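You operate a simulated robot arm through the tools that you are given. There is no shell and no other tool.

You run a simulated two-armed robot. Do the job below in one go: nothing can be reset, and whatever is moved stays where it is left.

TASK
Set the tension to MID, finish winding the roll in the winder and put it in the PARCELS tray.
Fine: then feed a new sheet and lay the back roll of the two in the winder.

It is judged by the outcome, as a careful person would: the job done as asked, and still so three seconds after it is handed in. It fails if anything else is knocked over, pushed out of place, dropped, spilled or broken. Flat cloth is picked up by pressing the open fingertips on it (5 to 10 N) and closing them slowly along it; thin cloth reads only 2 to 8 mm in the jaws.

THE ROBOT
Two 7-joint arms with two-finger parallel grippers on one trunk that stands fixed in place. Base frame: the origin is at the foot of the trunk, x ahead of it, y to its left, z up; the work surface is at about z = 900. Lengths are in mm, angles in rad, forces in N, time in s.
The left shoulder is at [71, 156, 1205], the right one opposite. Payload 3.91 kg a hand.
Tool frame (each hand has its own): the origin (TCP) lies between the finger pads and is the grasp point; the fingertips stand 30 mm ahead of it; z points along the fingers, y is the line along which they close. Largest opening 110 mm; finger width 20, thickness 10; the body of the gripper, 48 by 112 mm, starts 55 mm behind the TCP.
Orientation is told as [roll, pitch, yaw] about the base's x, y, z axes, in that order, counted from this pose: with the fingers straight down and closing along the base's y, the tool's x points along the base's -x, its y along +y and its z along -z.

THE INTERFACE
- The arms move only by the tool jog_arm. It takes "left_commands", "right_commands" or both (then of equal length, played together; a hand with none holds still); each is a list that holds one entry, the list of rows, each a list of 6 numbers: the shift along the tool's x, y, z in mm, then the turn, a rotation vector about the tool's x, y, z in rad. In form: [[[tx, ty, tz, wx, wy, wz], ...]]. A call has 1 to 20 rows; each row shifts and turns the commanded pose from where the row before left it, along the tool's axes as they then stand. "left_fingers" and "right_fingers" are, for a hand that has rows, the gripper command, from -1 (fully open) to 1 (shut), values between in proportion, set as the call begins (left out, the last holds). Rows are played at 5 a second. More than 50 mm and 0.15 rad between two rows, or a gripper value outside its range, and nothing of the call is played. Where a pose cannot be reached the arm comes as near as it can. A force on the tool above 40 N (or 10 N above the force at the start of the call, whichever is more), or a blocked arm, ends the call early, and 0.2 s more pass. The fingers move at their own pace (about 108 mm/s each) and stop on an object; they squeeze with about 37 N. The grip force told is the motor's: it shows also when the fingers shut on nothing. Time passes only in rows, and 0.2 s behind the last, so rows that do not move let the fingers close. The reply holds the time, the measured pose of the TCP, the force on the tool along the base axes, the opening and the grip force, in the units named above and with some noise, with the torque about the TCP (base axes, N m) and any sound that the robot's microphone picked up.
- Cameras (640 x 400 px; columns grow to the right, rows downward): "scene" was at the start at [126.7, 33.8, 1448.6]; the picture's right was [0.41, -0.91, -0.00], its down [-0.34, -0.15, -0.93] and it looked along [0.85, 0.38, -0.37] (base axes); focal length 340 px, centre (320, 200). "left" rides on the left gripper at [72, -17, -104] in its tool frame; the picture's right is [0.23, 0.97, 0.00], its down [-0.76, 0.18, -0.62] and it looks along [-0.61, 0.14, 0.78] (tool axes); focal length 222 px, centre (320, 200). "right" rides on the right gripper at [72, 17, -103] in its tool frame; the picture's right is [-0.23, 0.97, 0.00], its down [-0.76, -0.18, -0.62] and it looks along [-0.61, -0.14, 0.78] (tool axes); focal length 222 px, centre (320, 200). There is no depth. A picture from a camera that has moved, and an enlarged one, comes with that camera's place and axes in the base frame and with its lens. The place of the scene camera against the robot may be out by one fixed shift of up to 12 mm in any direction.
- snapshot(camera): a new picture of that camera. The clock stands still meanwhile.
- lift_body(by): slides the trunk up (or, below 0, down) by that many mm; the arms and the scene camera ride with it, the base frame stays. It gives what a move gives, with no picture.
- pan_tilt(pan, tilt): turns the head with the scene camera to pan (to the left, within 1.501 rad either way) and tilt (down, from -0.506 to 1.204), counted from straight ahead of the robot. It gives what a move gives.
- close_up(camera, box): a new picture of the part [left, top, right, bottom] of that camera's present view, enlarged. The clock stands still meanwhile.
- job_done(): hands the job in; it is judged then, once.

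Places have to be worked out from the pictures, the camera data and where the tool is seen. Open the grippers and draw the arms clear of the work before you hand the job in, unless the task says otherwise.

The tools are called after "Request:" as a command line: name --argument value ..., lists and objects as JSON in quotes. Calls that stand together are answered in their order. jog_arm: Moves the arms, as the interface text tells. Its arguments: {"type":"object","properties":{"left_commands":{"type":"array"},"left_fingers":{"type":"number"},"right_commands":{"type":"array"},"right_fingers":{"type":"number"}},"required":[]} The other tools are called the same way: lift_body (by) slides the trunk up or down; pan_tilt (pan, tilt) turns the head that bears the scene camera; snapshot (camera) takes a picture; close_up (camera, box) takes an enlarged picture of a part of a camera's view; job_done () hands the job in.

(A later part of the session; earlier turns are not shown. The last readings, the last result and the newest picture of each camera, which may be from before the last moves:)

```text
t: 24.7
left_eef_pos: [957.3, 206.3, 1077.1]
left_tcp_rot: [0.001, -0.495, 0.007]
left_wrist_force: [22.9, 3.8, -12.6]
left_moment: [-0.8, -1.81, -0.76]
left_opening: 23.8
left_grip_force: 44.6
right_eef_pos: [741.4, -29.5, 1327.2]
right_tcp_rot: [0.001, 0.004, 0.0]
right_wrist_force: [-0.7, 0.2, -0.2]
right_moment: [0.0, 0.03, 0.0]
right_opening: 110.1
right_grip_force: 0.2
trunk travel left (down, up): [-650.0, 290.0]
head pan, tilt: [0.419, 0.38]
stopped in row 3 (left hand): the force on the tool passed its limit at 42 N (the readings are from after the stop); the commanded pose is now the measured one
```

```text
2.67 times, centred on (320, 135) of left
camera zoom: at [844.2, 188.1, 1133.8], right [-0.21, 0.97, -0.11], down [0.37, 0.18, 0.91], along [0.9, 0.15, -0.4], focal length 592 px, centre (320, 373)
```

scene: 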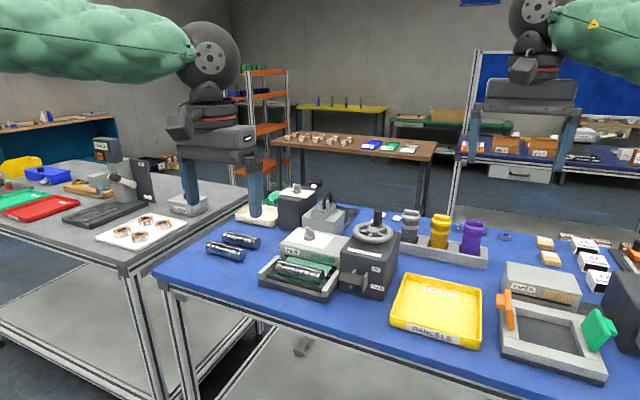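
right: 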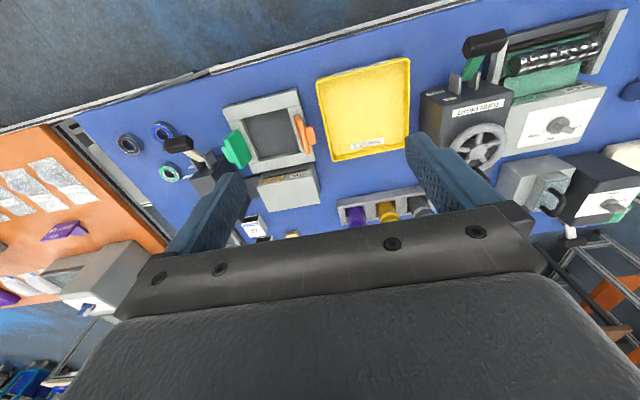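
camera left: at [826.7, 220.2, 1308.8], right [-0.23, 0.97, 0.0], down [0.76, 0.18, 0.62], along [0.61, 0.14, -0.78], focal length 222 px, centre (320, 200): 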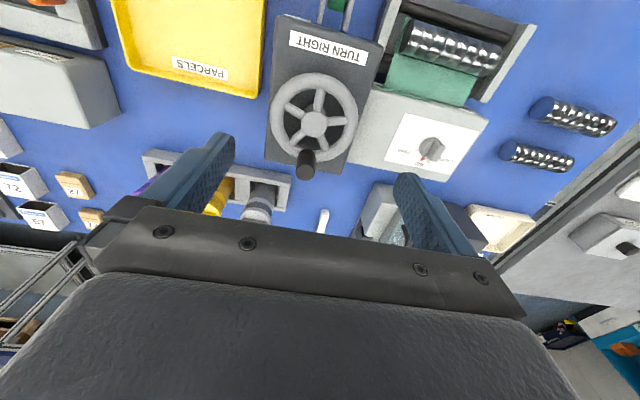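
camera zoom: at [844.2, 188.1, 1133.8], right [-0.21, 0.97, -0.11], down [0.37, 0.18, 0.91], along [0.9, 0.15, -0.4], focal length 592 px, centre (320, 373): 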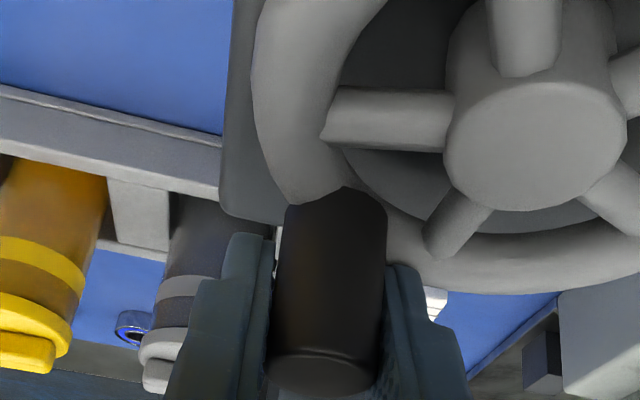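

The hand is now stuck, with most of the load coming from the peg twisting inside the tight grip. I let go, lift, and will push the peg around with closed fingers instead.

Request:
jog_arm --left_commands '[[[0, 0, 0, 0, 0, 0], [0, 0, 0, 0, 0, 0], [0, 0, -20, 0, 0, 0], [0, 0, -40, 0, 0, 0], [0, 0, 0, 0, 0.09, 0], [0, 0, 0, 0, 0.1, 0], [0, 0, 0, 0, 0, 0]]]' --left_fingers 0.1

Request:
close_up --camera "left" --box '[220, 50, 420, 200]'

Request:
close_up --camera "scene" --box '[250, 190, 420, 310]'

```text
t: 26.3
left_eef_pos: [924.6, 205.0, 1134.9]
left_tcp_rot: [0.0, -0.305, 0.005]
left_wrist_force: [-0.3, 0.1, 0.3]
left_moment: [-0.03, 0.01, 0.01]
left_opening: 49.5
left_grip_force: 0.0
right_eef_pos: [737.9, -28.9, 1330.7]
right_tcp_rot: [-0.001, -0.001, 0.001]
right_wrist_force: [0.2, 0.2, 0.4]
right_moment: [0.0, 0.03, -0.02]
right_opening: 109.8
right_grip_force: 0.0
trunk travel left (down, up): [-650.0, 290.0]
head pan, tilt: [0.419, 0.38]
```

```text
2.67 times, centred on (320, 125) of left
camera zoom: at [823.9, 186.7, 1210.8], right [-0.22, 0.97, -0.07], down [0.54, 0.18, 0.82], along [0.81, 0.15, -0.56], focal length 592 px, centre (320, 400)
```

zoom: 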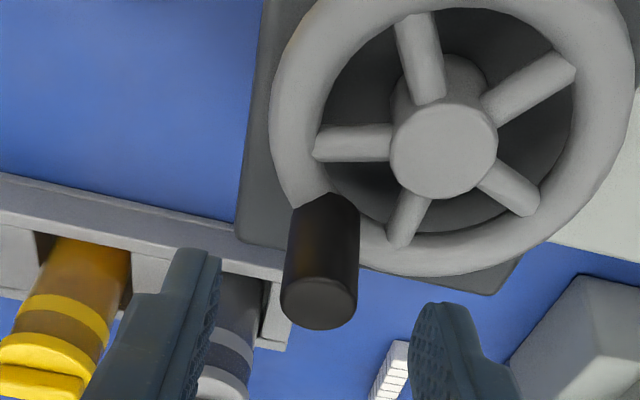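

```text
3.33 times, centred on (335, 250) of scene
camera zoom: at [126.1, 33.5, 1448.8], right [0.41, -0.91, 0.0], down [-0.34, -0.15, -0.93], along [0.85, 0.38, -0.37], focal length 1133 px, centre (270, 33)
```

zoom: 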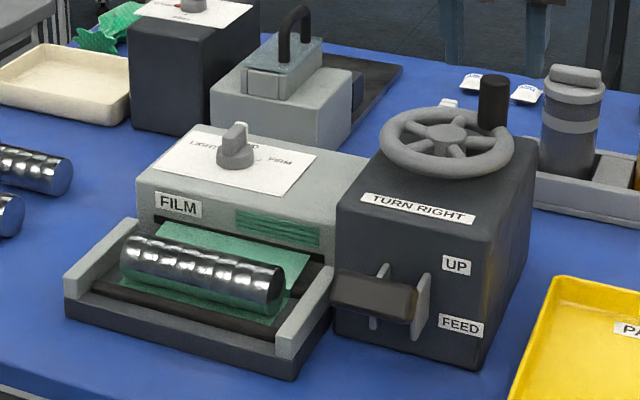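

The wheel has turned about 32° so far (peg at about (963, 210)). I close the fingers into a post, place it on the left side of the peg, and lower it.

Request:
jog_arm --left_commands '[[[-19, 15.5, 6, 0, 0, 0], [-19, 15.5, 6, 0, 0, 0], [0, 0, 0, 0, 0, 0], [5.6, 0, 17.8, 0, 0, 0], [5.6, 0, 17.8, 0, 0, 0], [5.6, 0, 17.8, 0, 0, 0], [0, 0, 0, 0, 0, 0]]]' --left_fingers 1

Request:
close_up --camera "left" --box '[220, 50, 420, 200]'

Request:
close_up --camera "scene" --box '[320, 160, 440, 260]'

```text
t: 27.9
left_eef_pos: [966.0, 237.0, 1077.1]
left_tcp_rot: [0.001, -0.306, 0.008]
left_wrist_force: [-0.2, -0.1, -0.4]
left_moment: [-0.03, -0.01, -0.01]
left_opening: 0.0
left_grip_force: 37.6
right_eef_pos: [739.2, -30.0, 1330.5]
right_tcp_rot: [0.001, -0.001, 0.0]
right_wrist_force: [-0.1, -0.4, 0.0]
right_moment: [-0.01, -0.01, 0.01]
right_opening: 110.0
right_grip_force: 0.0
trunk travel left (down, up): [-650.0, 290.0]
head pan, tilt: [0.419, 0.38]
```

```text
2.67 times, centred on (320, 125) of left
camera zoom: at [864.7, 218.9, 1153.6], right [-0.22, 0.97, -0.07], down [0.54, 0.18, 0.82], along [0.81, 0.15, -0.56], focal length 592 px, centre (320, 400)
```

zoom: 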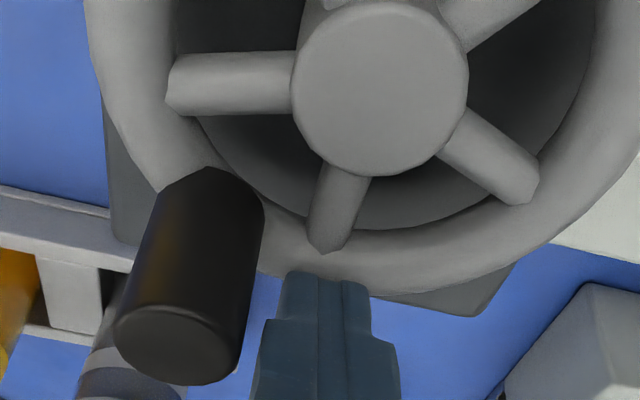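

```text
4.00 times, centred on (380, 210) of scene
camera zoom: at [126.9, 33.7, 1448.6], right [0.41, -0.91, 0.0], down [-0.34, -0.15, -0.93], along [0.85, 0.38, -0.37], focal length 1359 px, centre (80, 160)
```

zoom: 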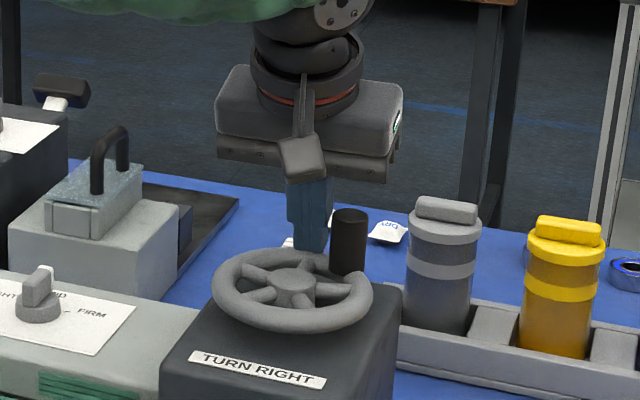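

The post stands beside the peg. I push it clockwise along the circle in small steps.

Request:
jog_arm --left_commands '[[[0, -4.01, 0, 0, 0, 0], [0.3, -4.0, -0.09, 0, 0, 0], [0.63, -3.96, -0.2, 0, 0, 0], [0.95, -3.89, -0.3, 0, 0, 0], [1.28, -3.78, -0.4, 0, 0, 0], [1.58, -3.65, -0.5, 0, 0, 0], [1.89, -3.49, -0.59, 0, 0, 0], [2.17, -3.31, -0.68, 0, 0, 0], [2.43, -3.1, -0.77, 0, 0, 0], [2.68, -2.86, -0.84, 0, 0, 0]]]'

Request:
close_up --camera "left" --box '[220, 50, 420, 200]'

Request:
close_up --camera "scene" --box '[250, 190, 420, 310]'

```text
t: 28.9
left_eef_pos: [959.5, 227.3, 1081.1]
left_tcp_rot: [-0.003, -0.311, 0.01]
left_wrist_force: [-0.8, 0.0, -0.4]
left_moment: [-0.03, -0.02, -0.03]
left_opening: 0.0
left_grip_force: 36.8
left hand out of reach, approached as far as the arm can: row 2, 4
right_eef_pos: [739.0, -30.1, 1330.5]
right_tcp_rot: [-0.001, -0.001, -0.001]
right_wrist_force: [0.4, 0.1, 0.1]
right_moment: [-0.01, -0.02, -0.03]
right_opening: 110.0
right_grip_force: 0.1
trunk travel left (down, up): [-650.0, 290.0]
head pan, tilt: [0.419, 0.38]
stopped in row 4 (left hand): the force on the tool passed its limit at 44 N (the readings are from after the stop); the commanded pose is now the measured one
```

```text
2.67 times, centred on (320, 125) of left
camera zoom: at [859.8, 208.8, 1156.9], right [-0.22, 0.97, -0.07], down [0.53, 0.18, 0.83], along [0.82, 0.15, -0.56], focal length 592 px, centre (320, 400)
```

zoom: 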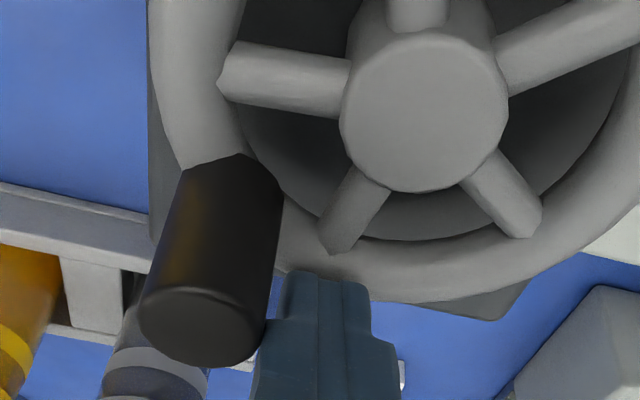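

```text
3.33 times, centred on (335, 250) of scene
camera zoom: at [126.7, 33.3, 1448.5], right [0.41, -0.91, 0.0], down [-0.34, -0.15, -0.93], along [0.85, 0.38, -0.37], focal length 1133 px, centre (270, 33)
```

zoom: 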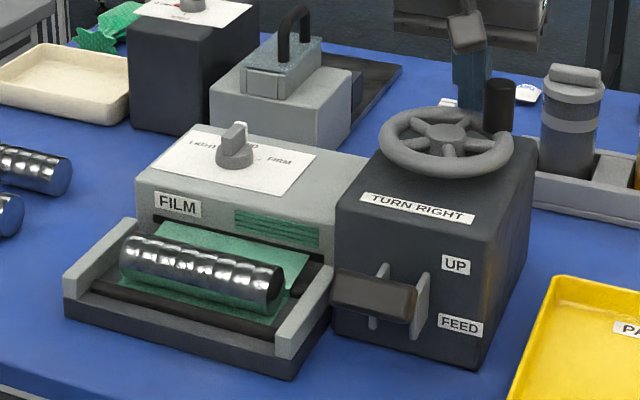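

The push moved the peg on to about 46°. The peak force came from the reach limit at this tilt, so I tilt further again (0.5 rad) and push slowly.

Request:
jog_arm --left_commands '[[[0, 0, 0, 0, -0.095, 0], [0, 0, 0, 0, -0.095, 0], [0.34, -1.97, -0.19, 0, 0, 0], [0.42, -1.95, -0.23, 0, 0, 0], [0.49, -1.93, -0.27, 0, 0, 0], [0.57, -1.9, -0.31, 0, 0, 0], [0.64, -1.87, -0.35, 0, 0, 0], [0.71, -1.84, -0.39, 0, 0, 0], [0.78, -1.8, -0.42, 0, 0, 0], [0.85, -1.76, -0.46, 0, 0, 0], [0.91, -1.72, -0.5, 0, 0, 0], [0.98, -1.67, -0.53, 0, 0, 0], [1.04, -1.62, -0.57, 0, 0, 0], [1.1, -1.57, -0.6, 0, 0, 0], [1.16, -1.51, -0.63, 0, 0, 0], [1.22, -1.45, -0.66, 0, 0, 0], [1.27, -1.39, -0.69, 0, 0, 0], [1.33, -1.32, -0.72, 0, 0, 0]]]'

Request:
close_up --camera "left" --box '[220, 50, 420, 200]'

```text
t: 32.6
left_eef_pos: [945.4, 199.0, 1081.1]
left_tcp_rot: [-0.002, -0.503, 0.01]
left_wrist_force: [0.4, 0.4, 1.1]
left_moment: [-0.01, -0.05, -0.04]
left_opening: 0.1
left_grip_force: 36.6
right_eef_pos: [739.3, -28.7, 1328.7]
right_tcp_rot: [0.0, 0.0, -0.001]
right_wrist_force: [-0.1, 0.4, -0.1]
right_moment: [0.0, 0.0, 0.02]
right_opening: 109.9
right_grip_force: 0.1
trunk travel left (down, up): [-650.0, 290.0]
head pan, tilt: [0.419, 0.38]
```

```text
2.67 times, centred on (320, 125) of left
camera zoom: at [832.2, 181.6, 1136.2], right [-0.21, 0.97, -0.11], down [0.37, 0.18, 0.91], along [0.91, 0.15, -0.39], focal length 592 px, centre (320, 400)
```

zoom: 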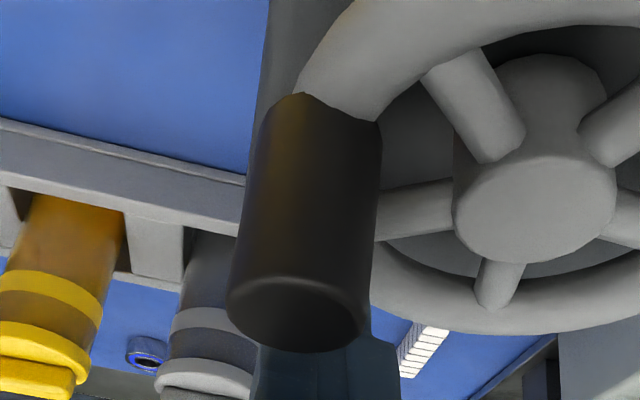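

The wheel now turns freely with almost no force. I carry on pushing around the near side, 7.5° per row.

Request:
jog_arm --left_commands '[[[4.28, -3.85, -2.36, 0, 0, 0], [4.69, -3.18, -2.58, 0, 0, 0], [5.01, -2.46, -2.76, 0, 0, 0], [5.25, -1.69, -2.89, 0, 0, 0], [5.4, -0.89, -2.97, 0, 0, 0], [5.45, -0.08, -3.0, 0, 0, 0], [5.42, 0.73, -2.98, 0, 0, 0], [5.28, 1.53, -2.91, 0, 0, 0], [5.07, 2.31, -2.79, 0, 0, 0], [4.76, 3.04, -2.62, 0, 0, 0], [4.37, 3.72, -2.4, 0, 0, 0], [3.91, 4.35, -2.15, 0, 0, 0], [3.38, 4.89, -1.86, 0, 0, 0], [2.79, 5.35, -1.53, 0, 0, 0], [2.15, 5.72, -1.19, 0, 0, 0], [1.48, 5.99, -0.81, 0, 0, 0], [0.78, 6.16, -0.43, 0, 0, 0], [0.07, 6.23, -0.04, 0, 0, 0], [-0.64, 6.18, 0.35, 0, 0, 0], [-1.34, 6.03, 0.74, 0, 0, 0]]]'

Request:
close_up --camera "scene" --box '[250, 190, 420, 310]'

Request:
close_up --camera "left" --box '[220, 0, 420, 200]'

```text
t: 36.9
left_eef_pos: [869.1, 247.2, 1081.1]
left_tcp_rot: [-0.001, -0.502, 0.01]
left_wrist_force: [6.2, -5.5, -1.7]
left_moment: [-0.06, -0.08, -0.16]
left_opening: 0.0
left_grip_force: 37.0
right_eef_pos: [741.3, -29.8, 1330.9]
right_tcp_rot: [0.0, 0.002, -0.001]
right_wrist_force: [-0.6, 0.2, -0.9]
right_moment: [-0.04, -0.03, -0.02]
right_opening: 110.1
right_grip_force: 0.0
trunk travel left (down, up): [-650.0, 290.0]
head pan, tilt: [0.419, 0.38]
```

```text
3.33 times, centred on (335, 250) of scene
camera zoom: at [127.7, 33.1, 1448.5], right [0.41, -0.91, 0.0], down [-0.34, -0.15, -0.93], along [0.85, 0.38, -0.37], focal length 1133 px, centre (270, 33)
```

zoom: 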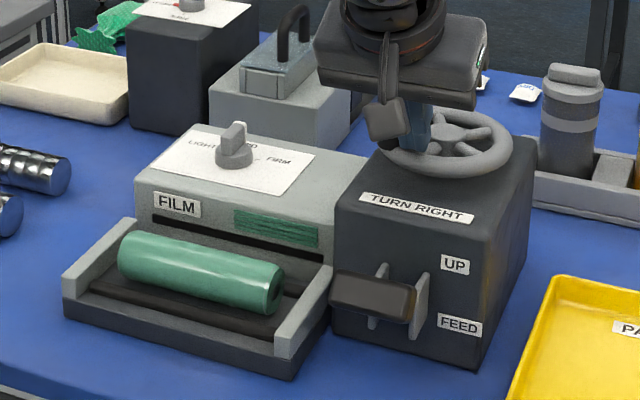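

```text
2.00 times, centred on (320, 100) of left
camera zoom: at [755.3, 229.6, 1136.3], right [-0.21, 0.97, -0.11], down [0.37, 0.18, 0.91], along [0.91, 0.15, -0.39], focal length 444 px, centre (320, 400)
```

zoom: 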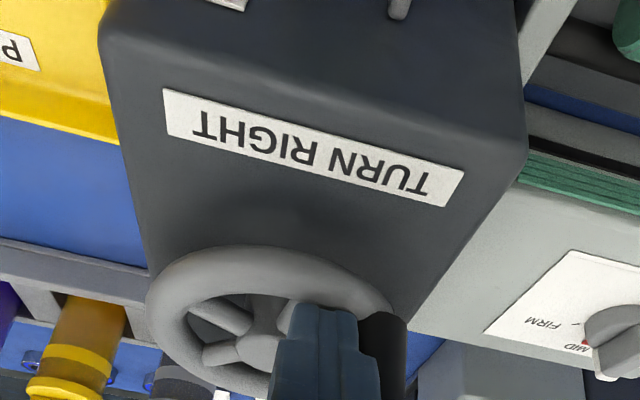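

The roll is now fully green and no film is left in the slot, so it is wound. I lift away, untilt, and go to inspect the roll.

Request:
jog_arm --left_commands '[[[-19.3, -8, -35, 0, 0, 0], [-19.3, 0, -35, 0, 0, 0], [0, 0, 0, 0, 0.125, 0], [0, 0, 0, 0, 0.125, 0], [0, 0, 0, 0, 0.125, 0], [0, 0, 0, 0, 0.127, 0], [33, 40, 0, 0, 0, 0], [33, 40, 0, 0, 0, 0], [33, 40, 0, 0, 0, 0], [33, 40, 0, 0, 0, 0], [0, 0, 0, 0, 0, 0]]]' --left_fingers -1

Request:
close_up --camera "left" --box '[220, 60, 420, 210]'

Request:
snapshot --camera "left"

Request:
close_up --camera "scene" --box '[250, 210, 420, 310]'

```text
refused: row 7 steps farther than a row can; nothing moved
```

```text
2.67 times, centred on (320, 135) of left
camera zoom: at [755.3, 229.6, 1136.3], right [-0.21, 0.97, -0.11], down [0.37, 0.18, 0.91], along [0.91, 0.15, -0.39], focal length 592 px, centre (320, 373)
```

zoom: 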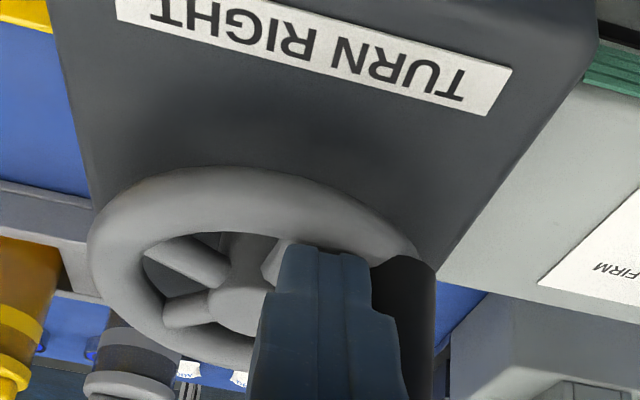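

```text
taken
camera left: at [755.3, 229.6, 1136.3], right [-0.21, 0.97, -0.11], down [0.37, 0.18, 0.91], along [0.91, 0.15, -0.39], focal length 222 px, centre (320, 200)
```

left: 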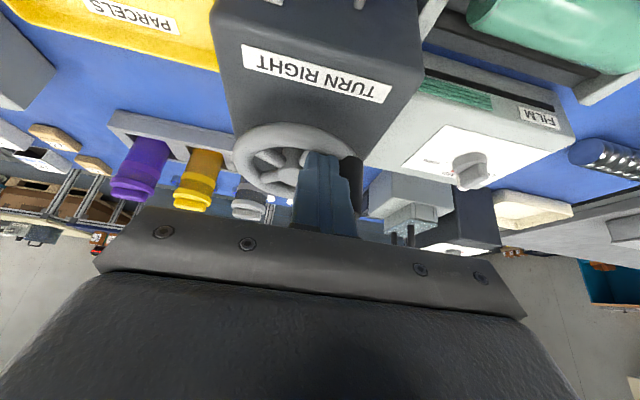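

```text
3.76 times, centred on (335, 260) of scene
camera zoom: at [127.7, 33.1, 1448.5], right [0.41, -0.91, 0.0], down [-0.34, -0.15, -0.93], along [0.85, 0.38, -0.37], focal length 1279 px, centre (264, -26)
```

zoom: 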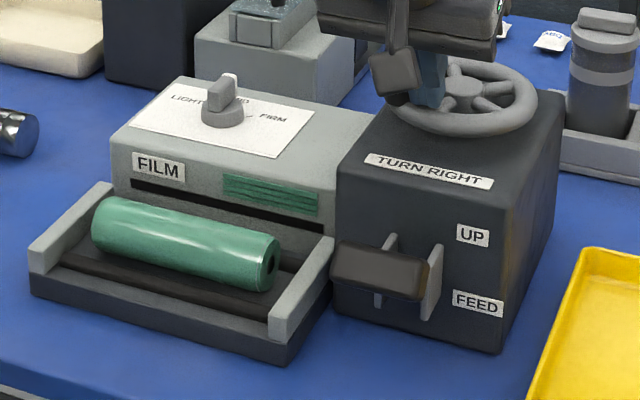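

That call was refused because of one step that was too long. I repeat it with shorter steps.

Request:
jog_arm --left_commands '[[[-19.3, -8, -35, 0, 0, 0], [-19.3, 0, -35, 0, 0, 0], [0, 0, 0, 0, 0.125, 0], [0, 0, 0, 0, 0.125, 0], [0, 0, 0, 0, 0.125, 0], [0, 0, 0, 0, 0.127, 0], [27, 32, 0, 0, 0, 0], [27, 32, 0, 0, 0, 0], [27, 32, 0, 0, 0, 0], [27, 32, 0, 0, 0, 0], [27, 32, 0, 0, 0, 0], [0, 0, 0, 0, 0, 0]]]' --left_fingers -1

Request:
close_up --camera "left" --box '[220, 60, 420, 210]'

Request:
snapshot --camera "left"

Request:
close_up --camera "right" --box '[420, 0, 640, 160]'

```text
t: 39.5
left_eef_pos: [731.8, 399.9, 1160.0]
left_tcp_rot: [-0.001, 0.001, 0.009]
left_wrist_force: [0.6, 0.1, 0.1]
left_moment: [0.02, 0.0, 0.0]
left_opening: 110.1
left_grip_force: 0.0
right_eef_pos: [739.5, -29.5, 1329.7]
right_tcp_rot: [0.001, 0.002, -0.001]
right_wrist_force: [-0.4, -0.1, 0.3]
right_moment: [0.01, -0.02, 0.02]
right_opening: 110.1
right_grip_force: 0.0
trunk travel left (down, up): [-650.0, 290.0]
head pan, tilt: [0.419, 0.38]
```

```text
2.67 times, centred on (320, 135) of left
camera zoom: at [659.2, 382.5, 1262.8], right [-0.23, 0.97, 0.0], down [0.76, 0.18, 0.62], along [0.61, 0.15, -0.78], focal length 592 px, centre (320, 373)
```

zoom: 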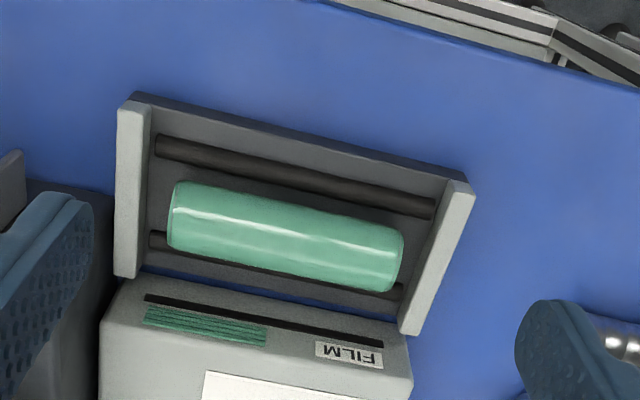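

```text
taken
camera left: at [659.2, 382.5, 1262.8], right [-0.23, 0.97, 0.0], down [0.76, 0.18, 0.62], along [0.61, 0.15, -0.78], focal length 222 px, centre (320, 200)
```

left: 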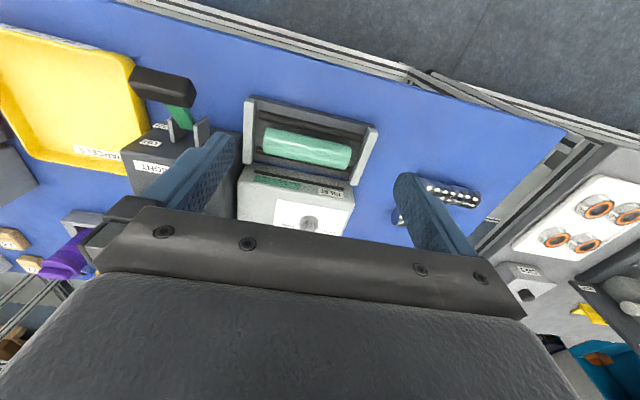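

```text
2.50 times, centred on (530, 80) of right
camera zoom: at [667.6, -13.3, 1432.8], right [0.23, 0.97, 0.0], down [0.76, -0.18, 0.62], along [0.61, -0.14, -0.78], focal length 555 px, centre (-205, 500)
```

zoom: 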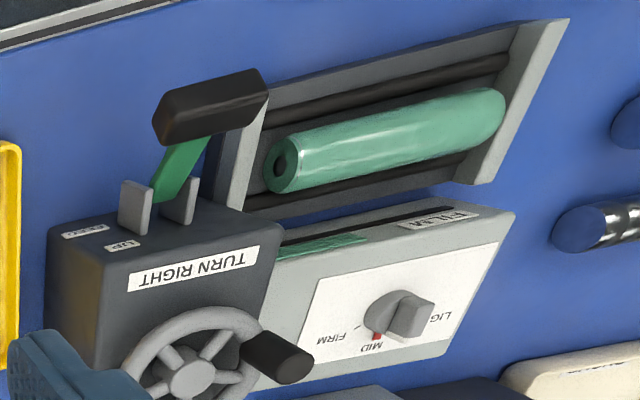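

The roll is fully wound: a smooth green cylinder with its axis roughly along y, centre near (813–820, 402). I move above it and turn the hand about 94°, so that the fingers close across it.

Request:
jog_arm --left_commands '[[[-41, 0, 20, 0, 0, 0], [-41, 1, 20, 0, 0, 0], [0, 0, 0, 0, 0, -0.136], [0, 0, 0, 0, 0, -0.136], [0, 0, 0, 0, 0, -0.136], [0, 0, 0, 0, 0, -0.136], [0, 0, 0, 0, 0, -0.136], [0, 0, 0, 0, 0, -0.136], [0, 0, 0, 0, 0, -0.136], [0, 0, 0, 0, 0, -0.136], [0, 0, 0, 0, 0, -0.136], [0, 0, 0, 0, 0, -0.136], [0, 0, 0, 0, 0, -0.136], [0, 0, 0, 0, 0, -0.136], [0, 0, 0, 0, 0, 0]]]' --left_fingers -0.4

Request:
snapshot --camera "left"

Request:
close_up --camera "left" --box '[220, 60, 420, 210]'

Request:
close_up --camera "scene" --box '[240, 180, 400, 310]'

```text
t: 42.6
left_eef_pos: [813.9, 401.0, 1120.1]
left_tcp_rot: [-0.001, 0.0, 1.64]
left_wrist_force: [-0.4, 0.3, -0.5]
left_moment: [0.04, -0.01, 0.07]
left_opening: 77.2
left_grip_force: 0.1
right_eef_pos: [739.8, -30.1, 1331.1]
right_tcp_rot: [0.001, -0.001, 0.001]
right_wrist_force: [-0.3, -0.1, -0.1]
right_moment: [-0.04, 0.02, 0.03]
right_opening: 110.4
right_grip_force: 0.1
trunk travel left (down, up): [-650.0, 290.0]
head pan, tilt: [0.419, 0.38]
```

```text
taken
camera left: at [835.2, 330.3, 1223.9], right [-0.96, -0.3, 0.0], down [-0.23, 0.75, 0.62], along [-0.18, 0.59, -0.78], focal length 222 px, centre (320, 200)
```

left: 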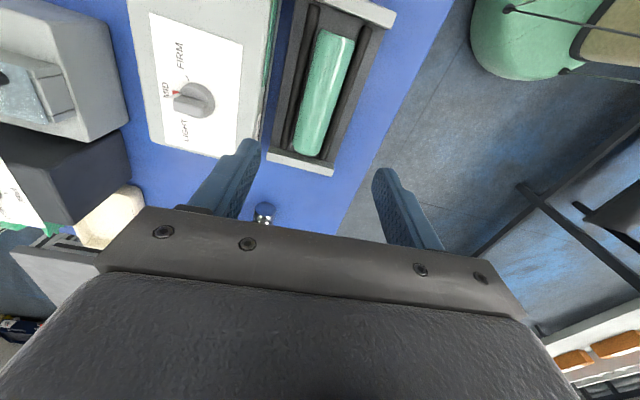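

```text
2.67 times, centred on (320, 135) of left
camera zoom: at [835.2, 330.3, 1223.9], right [-0.96, -0.3, 0.0], down [-0.23, 0.75, 0.62], along [-0.18, 0.59, -0.78], focal length 592 px, centre (320, 373)
```

zoom: 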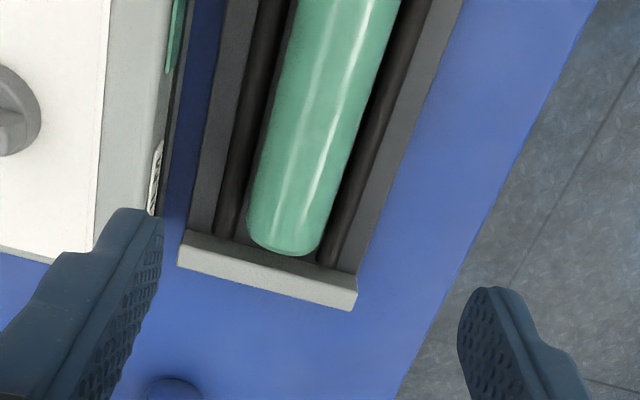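

```text
3.08 times, centred on (320, 245) of scene
camera zoom: at [127.0, 33.9, 1448.6], right [0.41, -0.91, 0.0], down [-0.34, -0.15, -0.93], along [0.85, 0.38, -0.37], focal length 1046 px, centre (320, 62)
```

zoom: 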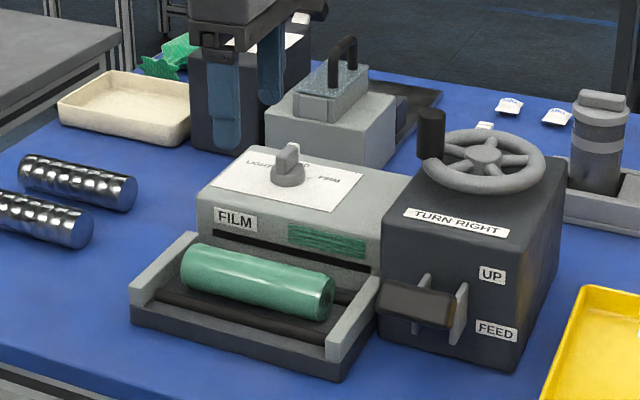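

The roll axis runs at about x=813.5 at y=400, z≈946, and its radius is about 20. The bed's rollers flank it. I descend to just above the roll for a closer look before gripping.

Request:
jog_arm --left_commands '[[[0, 0, 40, 0, 0, 0], [0, 0, 40, 0, 0, 0], [0, 0, 32, 0, 0, 0], [0, 0, 0, 0, 0, 0]]]' --left_fingers -0.15

Request:
close_up --camera "left" --box '[220, 60, 420, 210]'

Request:
close_up --camera "scene" --box '[250, 210, 370, 300]'

```text
t: 43.6
left_eef_pos: [813.2, 401.4, 1007.4]
left_tcp_rot: [0.001, 0.002, 1.64]
left_wrist_force: [0.1, 0.4, 1.0]
left_moment: [-0.02, -0.02, 0.01]
left_opening: 63.4
left_grip_force: 0.0
right_eef_pos: [738.8, -29.8, 1330.4]
right_tcp_rot: [0.001, 0.001, 0.0]
right_wrist_force: [0.2, -0.4, 0.5]
right_moment: [-0.02, -0.01, 0.0]
right_opening: 110.1
right_grip_force: 0.1
trunk travel left (down, up): [-650.0, 290.0]
head pan, tilt: [0.419, 0.38]
```

```text
2.67 times, centred on (320, 135) of left
camera zoom: at [835.7, 330.3, 1111.2], right [-0.96, -0.29, 0.0], down [-0.23, 0.75, 0.62], along [-0.18, 0.59, -0.78], focal length 592 px, centre (320, 373)
```

zoom: 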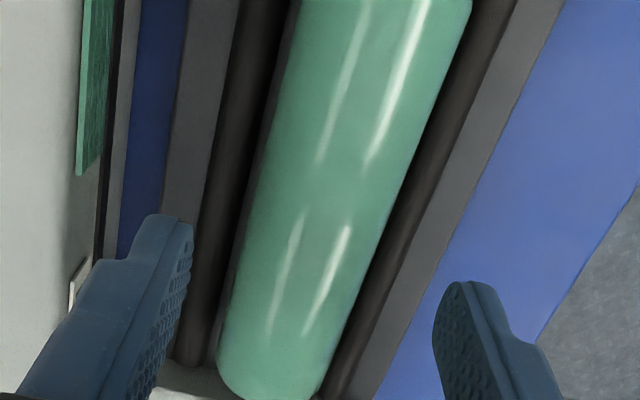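

```text
4.44 times, centred on (310, 255) of scene
camera zoom: at [126.6, 33.7, 1448.6], right [0.41, -0.91, 0.0], down [-0.34, -0.15, -0.93], along [0.85, 0.38, -0.37], focal length 1510 px, centre (364, -44)
```

zoom: 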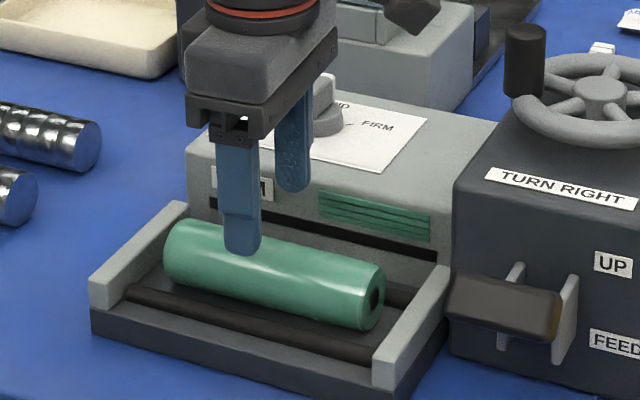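

The rollers sit lower (tops at about z=928), so gripping with the tips at z≈933 is safe. I descend and close on the roll.

Request:
jog_arm --left_commands '[[[0, -2, 15, 0, 0, 0], [0, 0, 13, 0, 0, 0], [0, 0, 10, 0, 0, 0], [0, 0, 7, 0, 0, 0], [0, 0, 0, 0, 0, 0]]]'

Request:
close_up --camera "left" --box '[220, 60, 420, 210]'

Request:
close_up --camera "scene" --box '[250, 210, 370, 300]'

```text
t: 44.9
left_eef_pos: [816.7, 401.2, 964.7]
left_tcp_rot: [0.001, 0.001, 1.642]
left_wrist_force: [0.4, -0.9, -0.6]
left_moment: [0.0, -0.01, -0.02]
left_opening: 63.2
left_grip_force: 0.0
right_eef_pos: [739.8, -29.5, 1330.6]
right_tcp_rot: [0.001, 0.0, 0.0]
right_wrist_force: [0.5, -0.6, 0.0]
right_moment: [0.0, 0.0, -0.01]
right_opening: 110.3
right_grip_force: 0.1
trunk travel left (down, up): [-650.0, 290.0]
head pan, tilt: [0.419, 0.38]
```

```text
2.67 times, centred on (320, 135) of left
camera zoom: at [837.3, 330.1, 1066.7], right [-0.96, -0.29, 0.0], down [-0.23, 0.75, 0.62], along [-0.18, 0.59, -0.78], focal length 592 px, centre (320, 373)
```

zoom: 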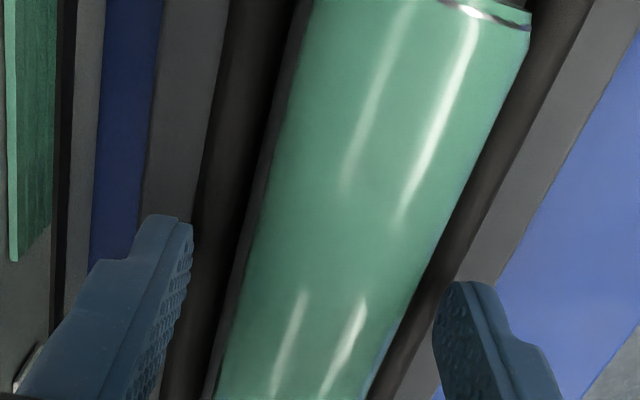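

```text
4.44 times, centred on (310, 255) of scene
camera zoom: at [126.7, 33.7, 1448.6], right [0.41, -0.91, 0.0], down [-0.34, -0.15, -0.93], along [0.85, 0.38, -0.37], focal length 1510 px, centre (364, -44)
```

zoom: 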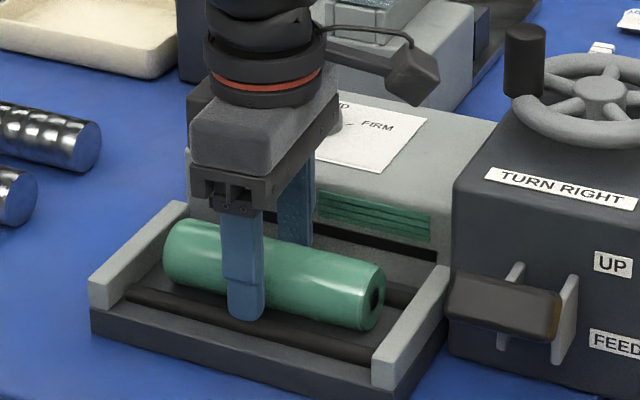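

The fingers straddle the roll with no contact yet. I close on it.

Request:
jog_arm --left_commands '[[[0, 0, 0, 0, 0, 0], [0, 0, 0, 0, 0, 0], [0, 0, 0, 0, 0, 0], [0, 0, 0, 0, 0, 0]]]' --left_fingers 1

Request:
close_up --camera "left" --box '[220, 60, 420, 210]'

```text
t: 45.9
left_eef_pos: [816.0, 401.3, 963.1]
left_tcp_rot: [0.0, 0.002, 1.64]
left_wrist_force: [0.5, -0.3, 0.6]
left_moment: [-0.04, -0.02, -0.01]
left_opening: 39.8
left_grip_force: 36.5
right_eef_pos: [739.5, -29.1, 1329.5]
right_tcp_rot: [0.002, -0.001, 0.0]
right_wrist_force: [-0.5, 0.5, 0.4]
right_moment: [-0.01, -0.01, -0.01]
right_opening: 109.9
right_grip_force: 0.1
trunk travel left (down, up): [-650.0, 290.0]
head pan, tilt: [0.419, 0.38]
```

```text
2.67 times, centred on (320, 135) of left
camera zoom: at [837.5, 330.2, 1066.5], right [-0.96, -0.29, 0.0], down [-0.23, 0.75, 0.62], along [-0.18, 0.59, -0.78], focal length 592 px, centre (320, 373)
```

zoom: 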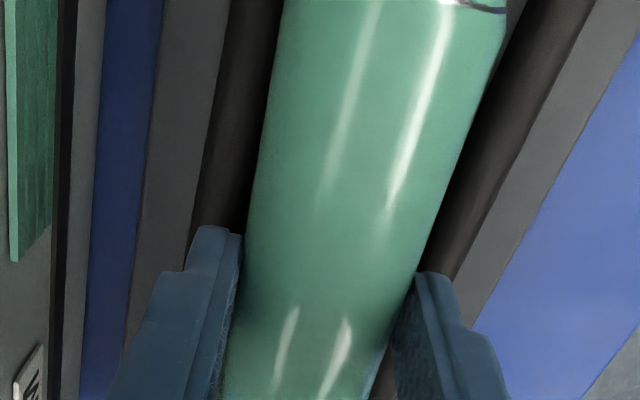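

The roll is held at 39.8 mm. I lift it straight up, slowly at first.

Request:
jog_arm --left_commands '[[[0, 0, -8, 0, 0, 0], [0, 0, -12, 0, 0, 0], [0, 0, -25, 0, 0, 0], [0, 0, -35, 0, 0, 0], [0, 0, -40, 0, 0, 0], [0, 0, -40, 0, 0, 0], [0, 0, 0, 0, 0, 0]]]'

Request:
close_up --camera "scene" --box '[240, 140, 420, 310]'

Request:
close_up --camera "right" --box '[300, 30, 480, 180]'

```text
t: 47.5
left_eef_pos: [815.7, 401.6, 1125.9]
left_tcp_rot: [0.0, 0.002, 1.638]
left_wrist_force: [0.4, -0.1, 0.4]
left_moment: [0.01, 0.02, 0.03]
left_opening: 0.2
left_grip_force: 37.1
right_eef_pos: [738.8, -29.7, 1329.8]
right_tcp_rot: [-0.001, 0.003, 0.0]
right_wrist_force: [0.1, 0.4, -0.4]
right_moment: [-0.03, 0.01, 0.0]
right_opening: 110.0
right_grip_force: 0.1
trunk travel left (down, up): [-650.0, 290.0]
head pan, tilt: [0.419, 0.38]
```

```text
2.35 times, centred on (330, 225) of scene
camera zoom: at [127.7, 34.1, 1448.5], right [0.41, -0.91, 0.0], down [-0.34, -0.15, -0.93], along [0.85, 0.38, -0.37], focal length 800 px, centre (296, 141)
```

zoom: 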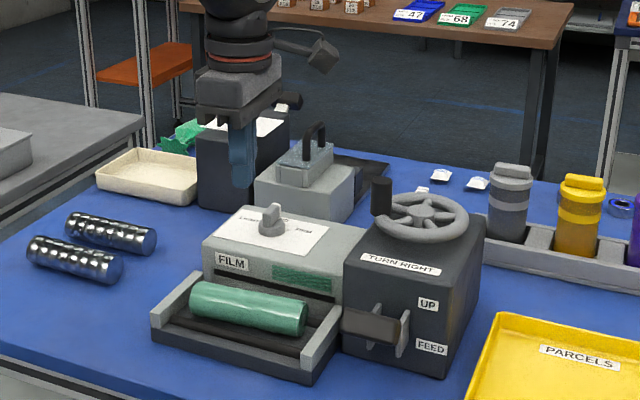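

```text
2.67 times, centred on (390, 105) of right
camera zoom: at [667.4, -11.9, 1433.0], right [0.23, 0.97, 0.0], down [0.76, -0.18, 0.62], along [0.61, -0.14, -0.78], focal length 592 px, centre (133, 453)
```

zoom: 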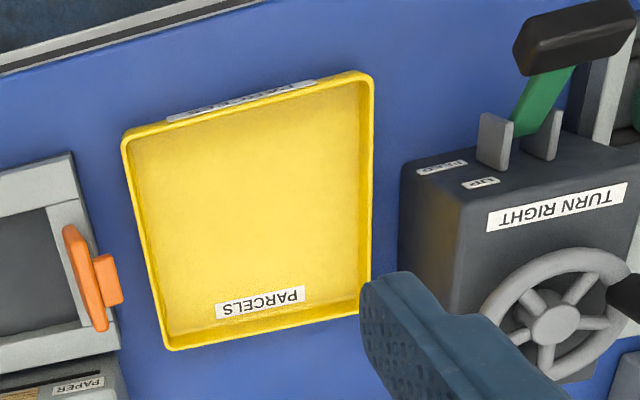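

The roll slipped out of the grip: the fingers had closed above its middle, and it still lies in the bed. I open, and look again from the present height before a lower grasp.

Request:
jog_arm --left_commands '[[[0, 0, 20, 0, 0, 0], [0, 0, 20, 0, 0, 0], [0, 0, 20, 0, 0, 0], [0, 0, 0, 0, 0, 0]]]' --left_fingers -0.15

Request:
close_up --camera "left" --box '[200, 0, 440, 200]'

Request:
close_up --camera "scene" --box '[260, 220, 350, 300]'

```text
t: 48.5
left_eef_pos: [815.8, 401.6, 1064.7]
left_tcp_rot: [0.0, 0.003, 1.641]
left_wrist_force: [-0.4, -0.3, -0.3]
left_moment: [0.01, -0.01, 0.0]
left_opening: 63.3
left_grip_force: 0.0
right_eef_pos: [739.2, -30.3, 1329.5]
right_tcp_rot: [0.001, 0.0, -0.001]
right_wrist_force: [0.8, -0.4, 0.1]
right_moment: [0.01, -0.01, 0.02]
right_opening: 109.9
right_grip_force: 0.2
trunk travel left (down, up): [-650.0, 290.0]
head pan, tilt: [0.419, 0.38]
```

```text
2.00 times, centred on (320, 100) of left
camera zoom: at [837.4, 330.0, 1167.5], right [-0.96, -0.29, 0.0], down [-0.23, 0.75, 0.62], along [-0.18, 0.59, -0.78], focal length 444 px, centre (320, 400)
```

zoom: 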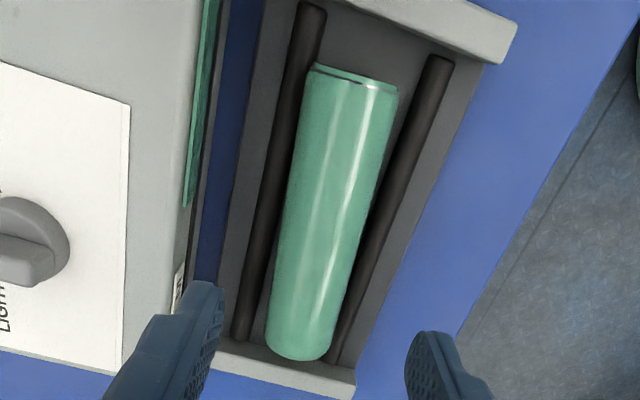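

```text
5.00 times, centred on (305, 260) of scene
camera zoom: at [126.7, 33.8, 1448.6], right [0.41, -0.91, 0.0], down [-0.34, -0.15, -0.93], along [0.85, 0.38, -0.37], focal length 1699 px, centre (395, -100)
```

zoom: 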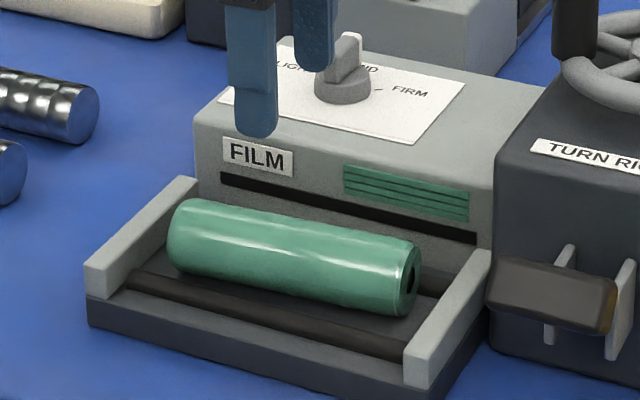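

The roll has shifted slightly, to a centre near (816, 399), and its axis must be lower, near z≈926. I go down deeper this time, in small steps.

Request:
jog_arm --left_commands '[[[0, 0, 40, 0, 0, 0], [0, 0, 40, 0, 0, 0], [0, 0, 20, 0, 0, 0], [0, 0, 6, 0, 0, 0], [0, 0, 3, 0, 0, 0], [0, 0, 3, 0, 0, 0], [0, 0, 0, 0, 0, 0]]]'

Request:
close_up --camera "scene" --box '[260, 220, 350, 300]'

Request:
close_up --camera "left" --box '[200, 50, 440, 220]'

```text
t: 49.9
left_eef_pos: [816.5, 401.2, 959.1]
left_tcp_rot: [-0.009, 0.003, 1.641]
left_wrist_force: [-8.2, 5.3, 25.9]
left_moment: [0.22, 1.19, -0.1]
left_opening: 67.1
left_grip_force: 4.0
right_eef_pos: [737.1, -28.9, 1330.4]
right_tcp_rot: [0.001, 0.001, 0.001]
right_wrist_force: [0.2, -0.2, -1.0]
right_moment: [0.0, 0.02, 0.03]
right_opening: 110.1
right_grip_force: 0.1
trunk travel left (down, up): [-650.0, 290.0]
head pan, tilt: [0.419, 0.38]
stopped in row 6 (left hand): the force on the tool passed its limit at 44 N (the readings are from after the stop); the commanded pose is now the measured one
```

```text
5.00 times, centred on (305, 260) of scene
camera zoom: at [125.3, 33.6, 1448.8], right [0.41, -0.91, 0.0], down [-0.34, -0.15, -0.93], along [0.85, 0.38, -0.37], focal length 1699 px, centre (395, -100)
```

zoom: 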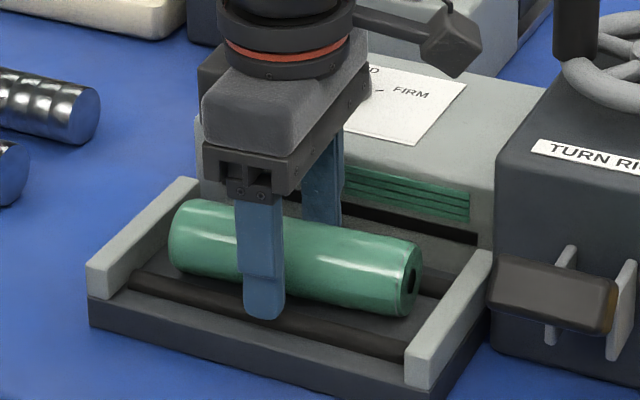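

```text
2.35 times, centred on (320, 135) of left
camera zoom: at [838.0, 329.8, 1062.4], right [-0.96, -0.29, -0.01], down [-0.24, 0.75, 0.62], along [-0.18, 0.59, -0.78], focal length 523 px, centre (320, 353)
```

zoom: 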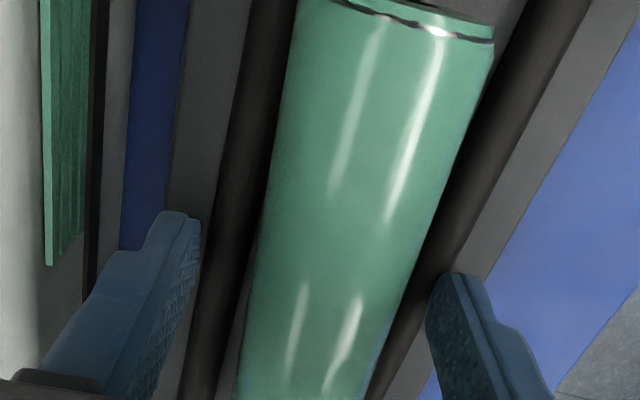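

The finger touched the front roller at tip z≈929, so the roller tops are there and the roll's axis is about 943. I raise 2 mm, close again, and lift very slowly to feel what happens.

Request:
jog_arm --left_commands '[[[0, 0, -2.5, 0, 0, 0], [0, 0, 0, 0, 0, 0], [0, 0, 0, 0, 0, 0], [0, 0, 0, 0, 0, 0], [0, 0, 0, 0, 0, 0], [0, 0, 0, 0, 0, 0]]]' --left_fingers 1

Request:
jog_arm --left_commands '[[[0, 0, -1, 0, 0, 0], [0, 0, -1, 0, 0, 0], [0, 0, -1, 0, 0, 0], [0, 0, -1, 0, 0, 0]]]'

Request:
close_up --camera "left" --box '[200, 50, 440, 220]'

Request:
close_up --camera "scene" --box '[260, 220, 350, 300]'

```text
t: 51.2
left_eef_pos: [817.2, 399.0, 958.3]
left_tcp_rot: [-0.006, 0.001, 1.639]
left_wrist_force: [1.5, -2.6, 8.4]
left_moment: [-0.19, 0.06, 0.02]
left_opening: 39.4
left_grip_force: 36.9
right_eef_pos: [739.2, -29.8, 1330.3]
right_tcp_rot: [0.0, -0.001, 0.0]
right_wrist_force: [-0.6, -0.3, -0.8]
right_moment: [0.01, -0.01, 0.0]
right_opening: 110.0
right_grip_force: 0.1
trunk travel left (down, up): [-650.0, 290.0]
head pan, tilt: [0.419, 0.38]
```

```text
t: 52.2
left_eef_pos: [817.6, 402.2, 960.9]
left_tcp_rot: [-0.006, 0.003, 1.641]
left_wrist_force: [-0.6, 0.3, -3.3]
left_moment: [-0.01, -0.04, -0.04]
left_opening: 39.7
left_grip_force: 37.0
right_eef_pos: [739.2, -28.8, 1330.3]
right_tcp_rot: [0.0, 0.002, -0.001]
right_wrist_force: [-0.5, -0.3, -0.6]
right_moment: [-0.02, -0.02, 0.03]
right_opening: 110.0
right_grip_force: 0.0
trunk travel left (down, up): [-650.0, 290.0]
head pan, tilt: [0.419, 0.38]
```

```text
2.35 times, centred on (320, 135) of left
camera zoom: at [838.5, 330.3, 1065.1], right [-0.96, -0.29, 0.0], down [-0.23, 0.75, 0.62], along [-0.18, 0.59, -0.78], focal length 523 px, centre (320, 353)
```

zoom: 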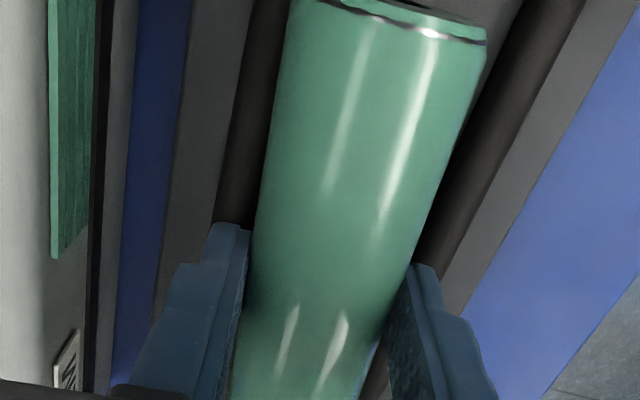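

```text
5.00 times, centred on (305, 260) of scene
camera zoom: at [127.1, 34.0, 1448.5], right [0.41, -0.91, 0.0], down [-0.34, -0.15, -0.93], along [0.85, 0.38, -0.37], focal length 1699 px, centre (395, -100)
```

zoom: 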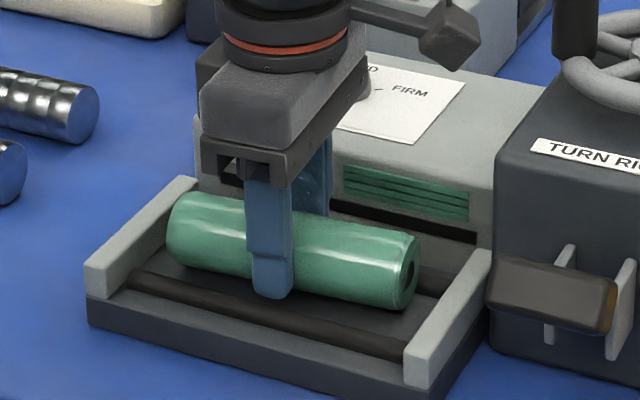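

The load reads about 3 N, so the roll is coming up. I go on slowly, checking for slip.

Request:
jog_arm --left_commands '[[[0, 0, -2, 0, 0, 0], [0, 0, -2, 0, 0, 0], [0, 0, -3, 0, 0, 0], [0, 0, -3, 0, 0, 0], [0, 0, -4, 0, 0, 0], [0, 0, -4, 0, 0, 0], [0, 0, 0, 0, 0, 0]]]'

Request:
close_up --camera "left" --box '[200, 50, 440, 220]'

Request:
close_up --camera "scene" --box '[260, 220, 350, 300]'

```text
t: 53.9
left_eef_pos: [818.7, 401.2, 978.7]
left_tcp_rot: [-0.005, 0.001, 1.64]
left_wrist_force: [0.1, -0.5, -2.6]
left_moment: [-0.02, -0.02, 0.02]
left_opening: 39.6
left_grip_force: 37.4
right_eef_pos: [738.3, -29.4, 1329.7]
right_tcp_rot: [0.0, 0.002, -0.001]
right_wrist_force: [-0.7, 0.2, 0.0]
right_moment: [-0.01, 0.01, -0.02]
right_opening: 110.2
right_grip_force: 0.0
trunk travel left (down, up): [-650.0, 290.0]
head pan, tilt: [0.419, 0.38]
```

```text
2.35 times, centred on (320, 135) of left
camera zoom: at [839.1, 329.9, 1083.3], right [-0.96, -0.29, 0.0], down [-0.23, 0.75, 0.62], along [-0.18, 0.59, -0.78], focal length 523 px, centre (320, 353)
```

zoom: 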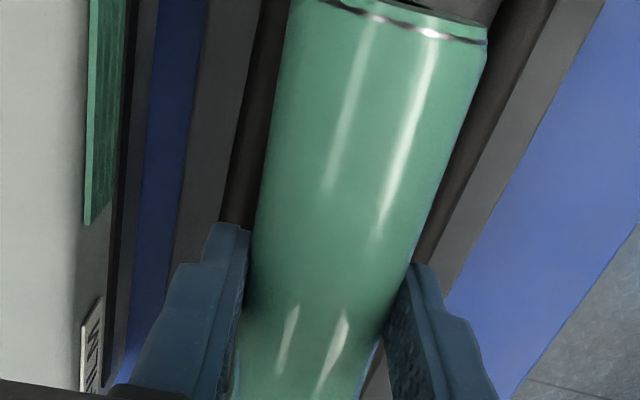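

```text
5.00 times, centred on (305, 260) of scene
camera zoom: at [127.4, 34.0, 1448.5], right [0.41, -0.91, 0.0], down [-0.34, -0.15, -0.93], along [0.85, 0.38, -0.37], focal length 1699 px, centre (395, -100)
```

zoom: 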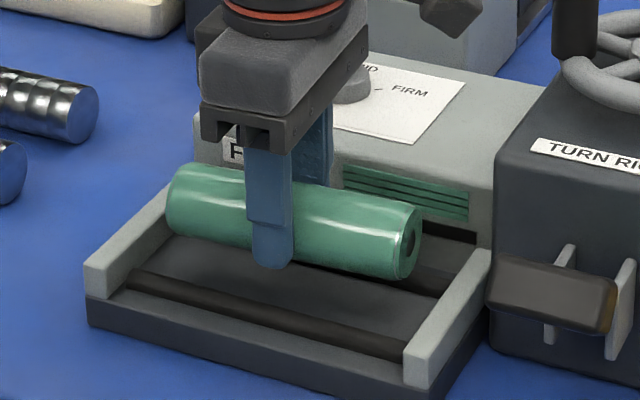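

The roll hangs securely. I raise it gently to clear the lever and the wheel box.

Request:
jog_arm --left_commands '[[[0, 0, -4, 0, 0, 0], [0, 0, -6, 0, 0, 0], [0, 0, -8, 0, 0, 0], [0, 0, -10, 0, 0, 0], [0, 0, -11, 0, 0, 0], [0, 0, -12, 0, 0, 0], [0, 0, -12, 0, 0, 0], [0, 0, -12, 0, 0, 0], [0, 0, -12, 0, 0, 0], [0, 0, -11, 0, 0, 0], [0, 0, -10, 0, 0, 0], [0, 0, -7, 0, 0, 0], [0, 0, -4, 0, 0, 0], [0, 0, 0, 0, 0, 0]]]'

Request:
snapshot --camera "scene"

```text
t: 56.9
left_eef_pos: [817.7, 401.6, 1099.5]
left_tcp_rot: [-0.005, 0.001, 1.642]
left_wrist_force: [-0.7, 0.4, -3.2]
left_moment: [-0.02, 0.01, -0.04]
left_opening: 39.7
left_grip_force: 37.3
right_eef_pos: [739.0, -27.8, 1329.4]
right_tcp_rot: [-0.001, 0.001, 0.0]
right_wrist_force: [-0.8, 0.3, -0.4]
right_moment: [-0.02, 0.01, 0.0]
right_opening: 109.8
right_grip_force: 0.1
trunk travel left (down, up): [-650.0, 290.0]
head pan, tilt: [0.419, 0.38]
```

```text
taken
camera scene: at [127.3, 34.0, 1448.5], right [0.41, -0.91, 0.0], down [-0.34, -0.15, -0.93], along [0.85, 0.38, -0.37], focal length 340 px, centre (320, 200)
```

scene: 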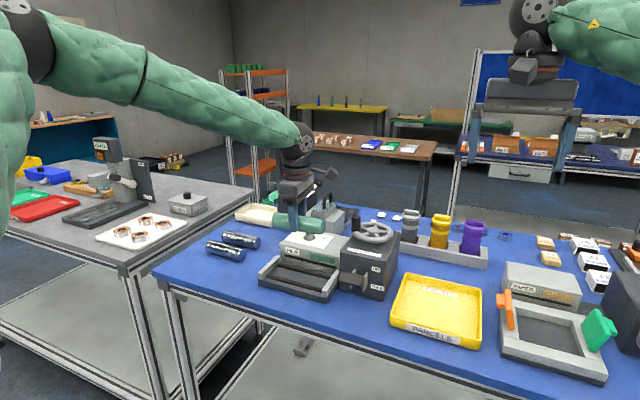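

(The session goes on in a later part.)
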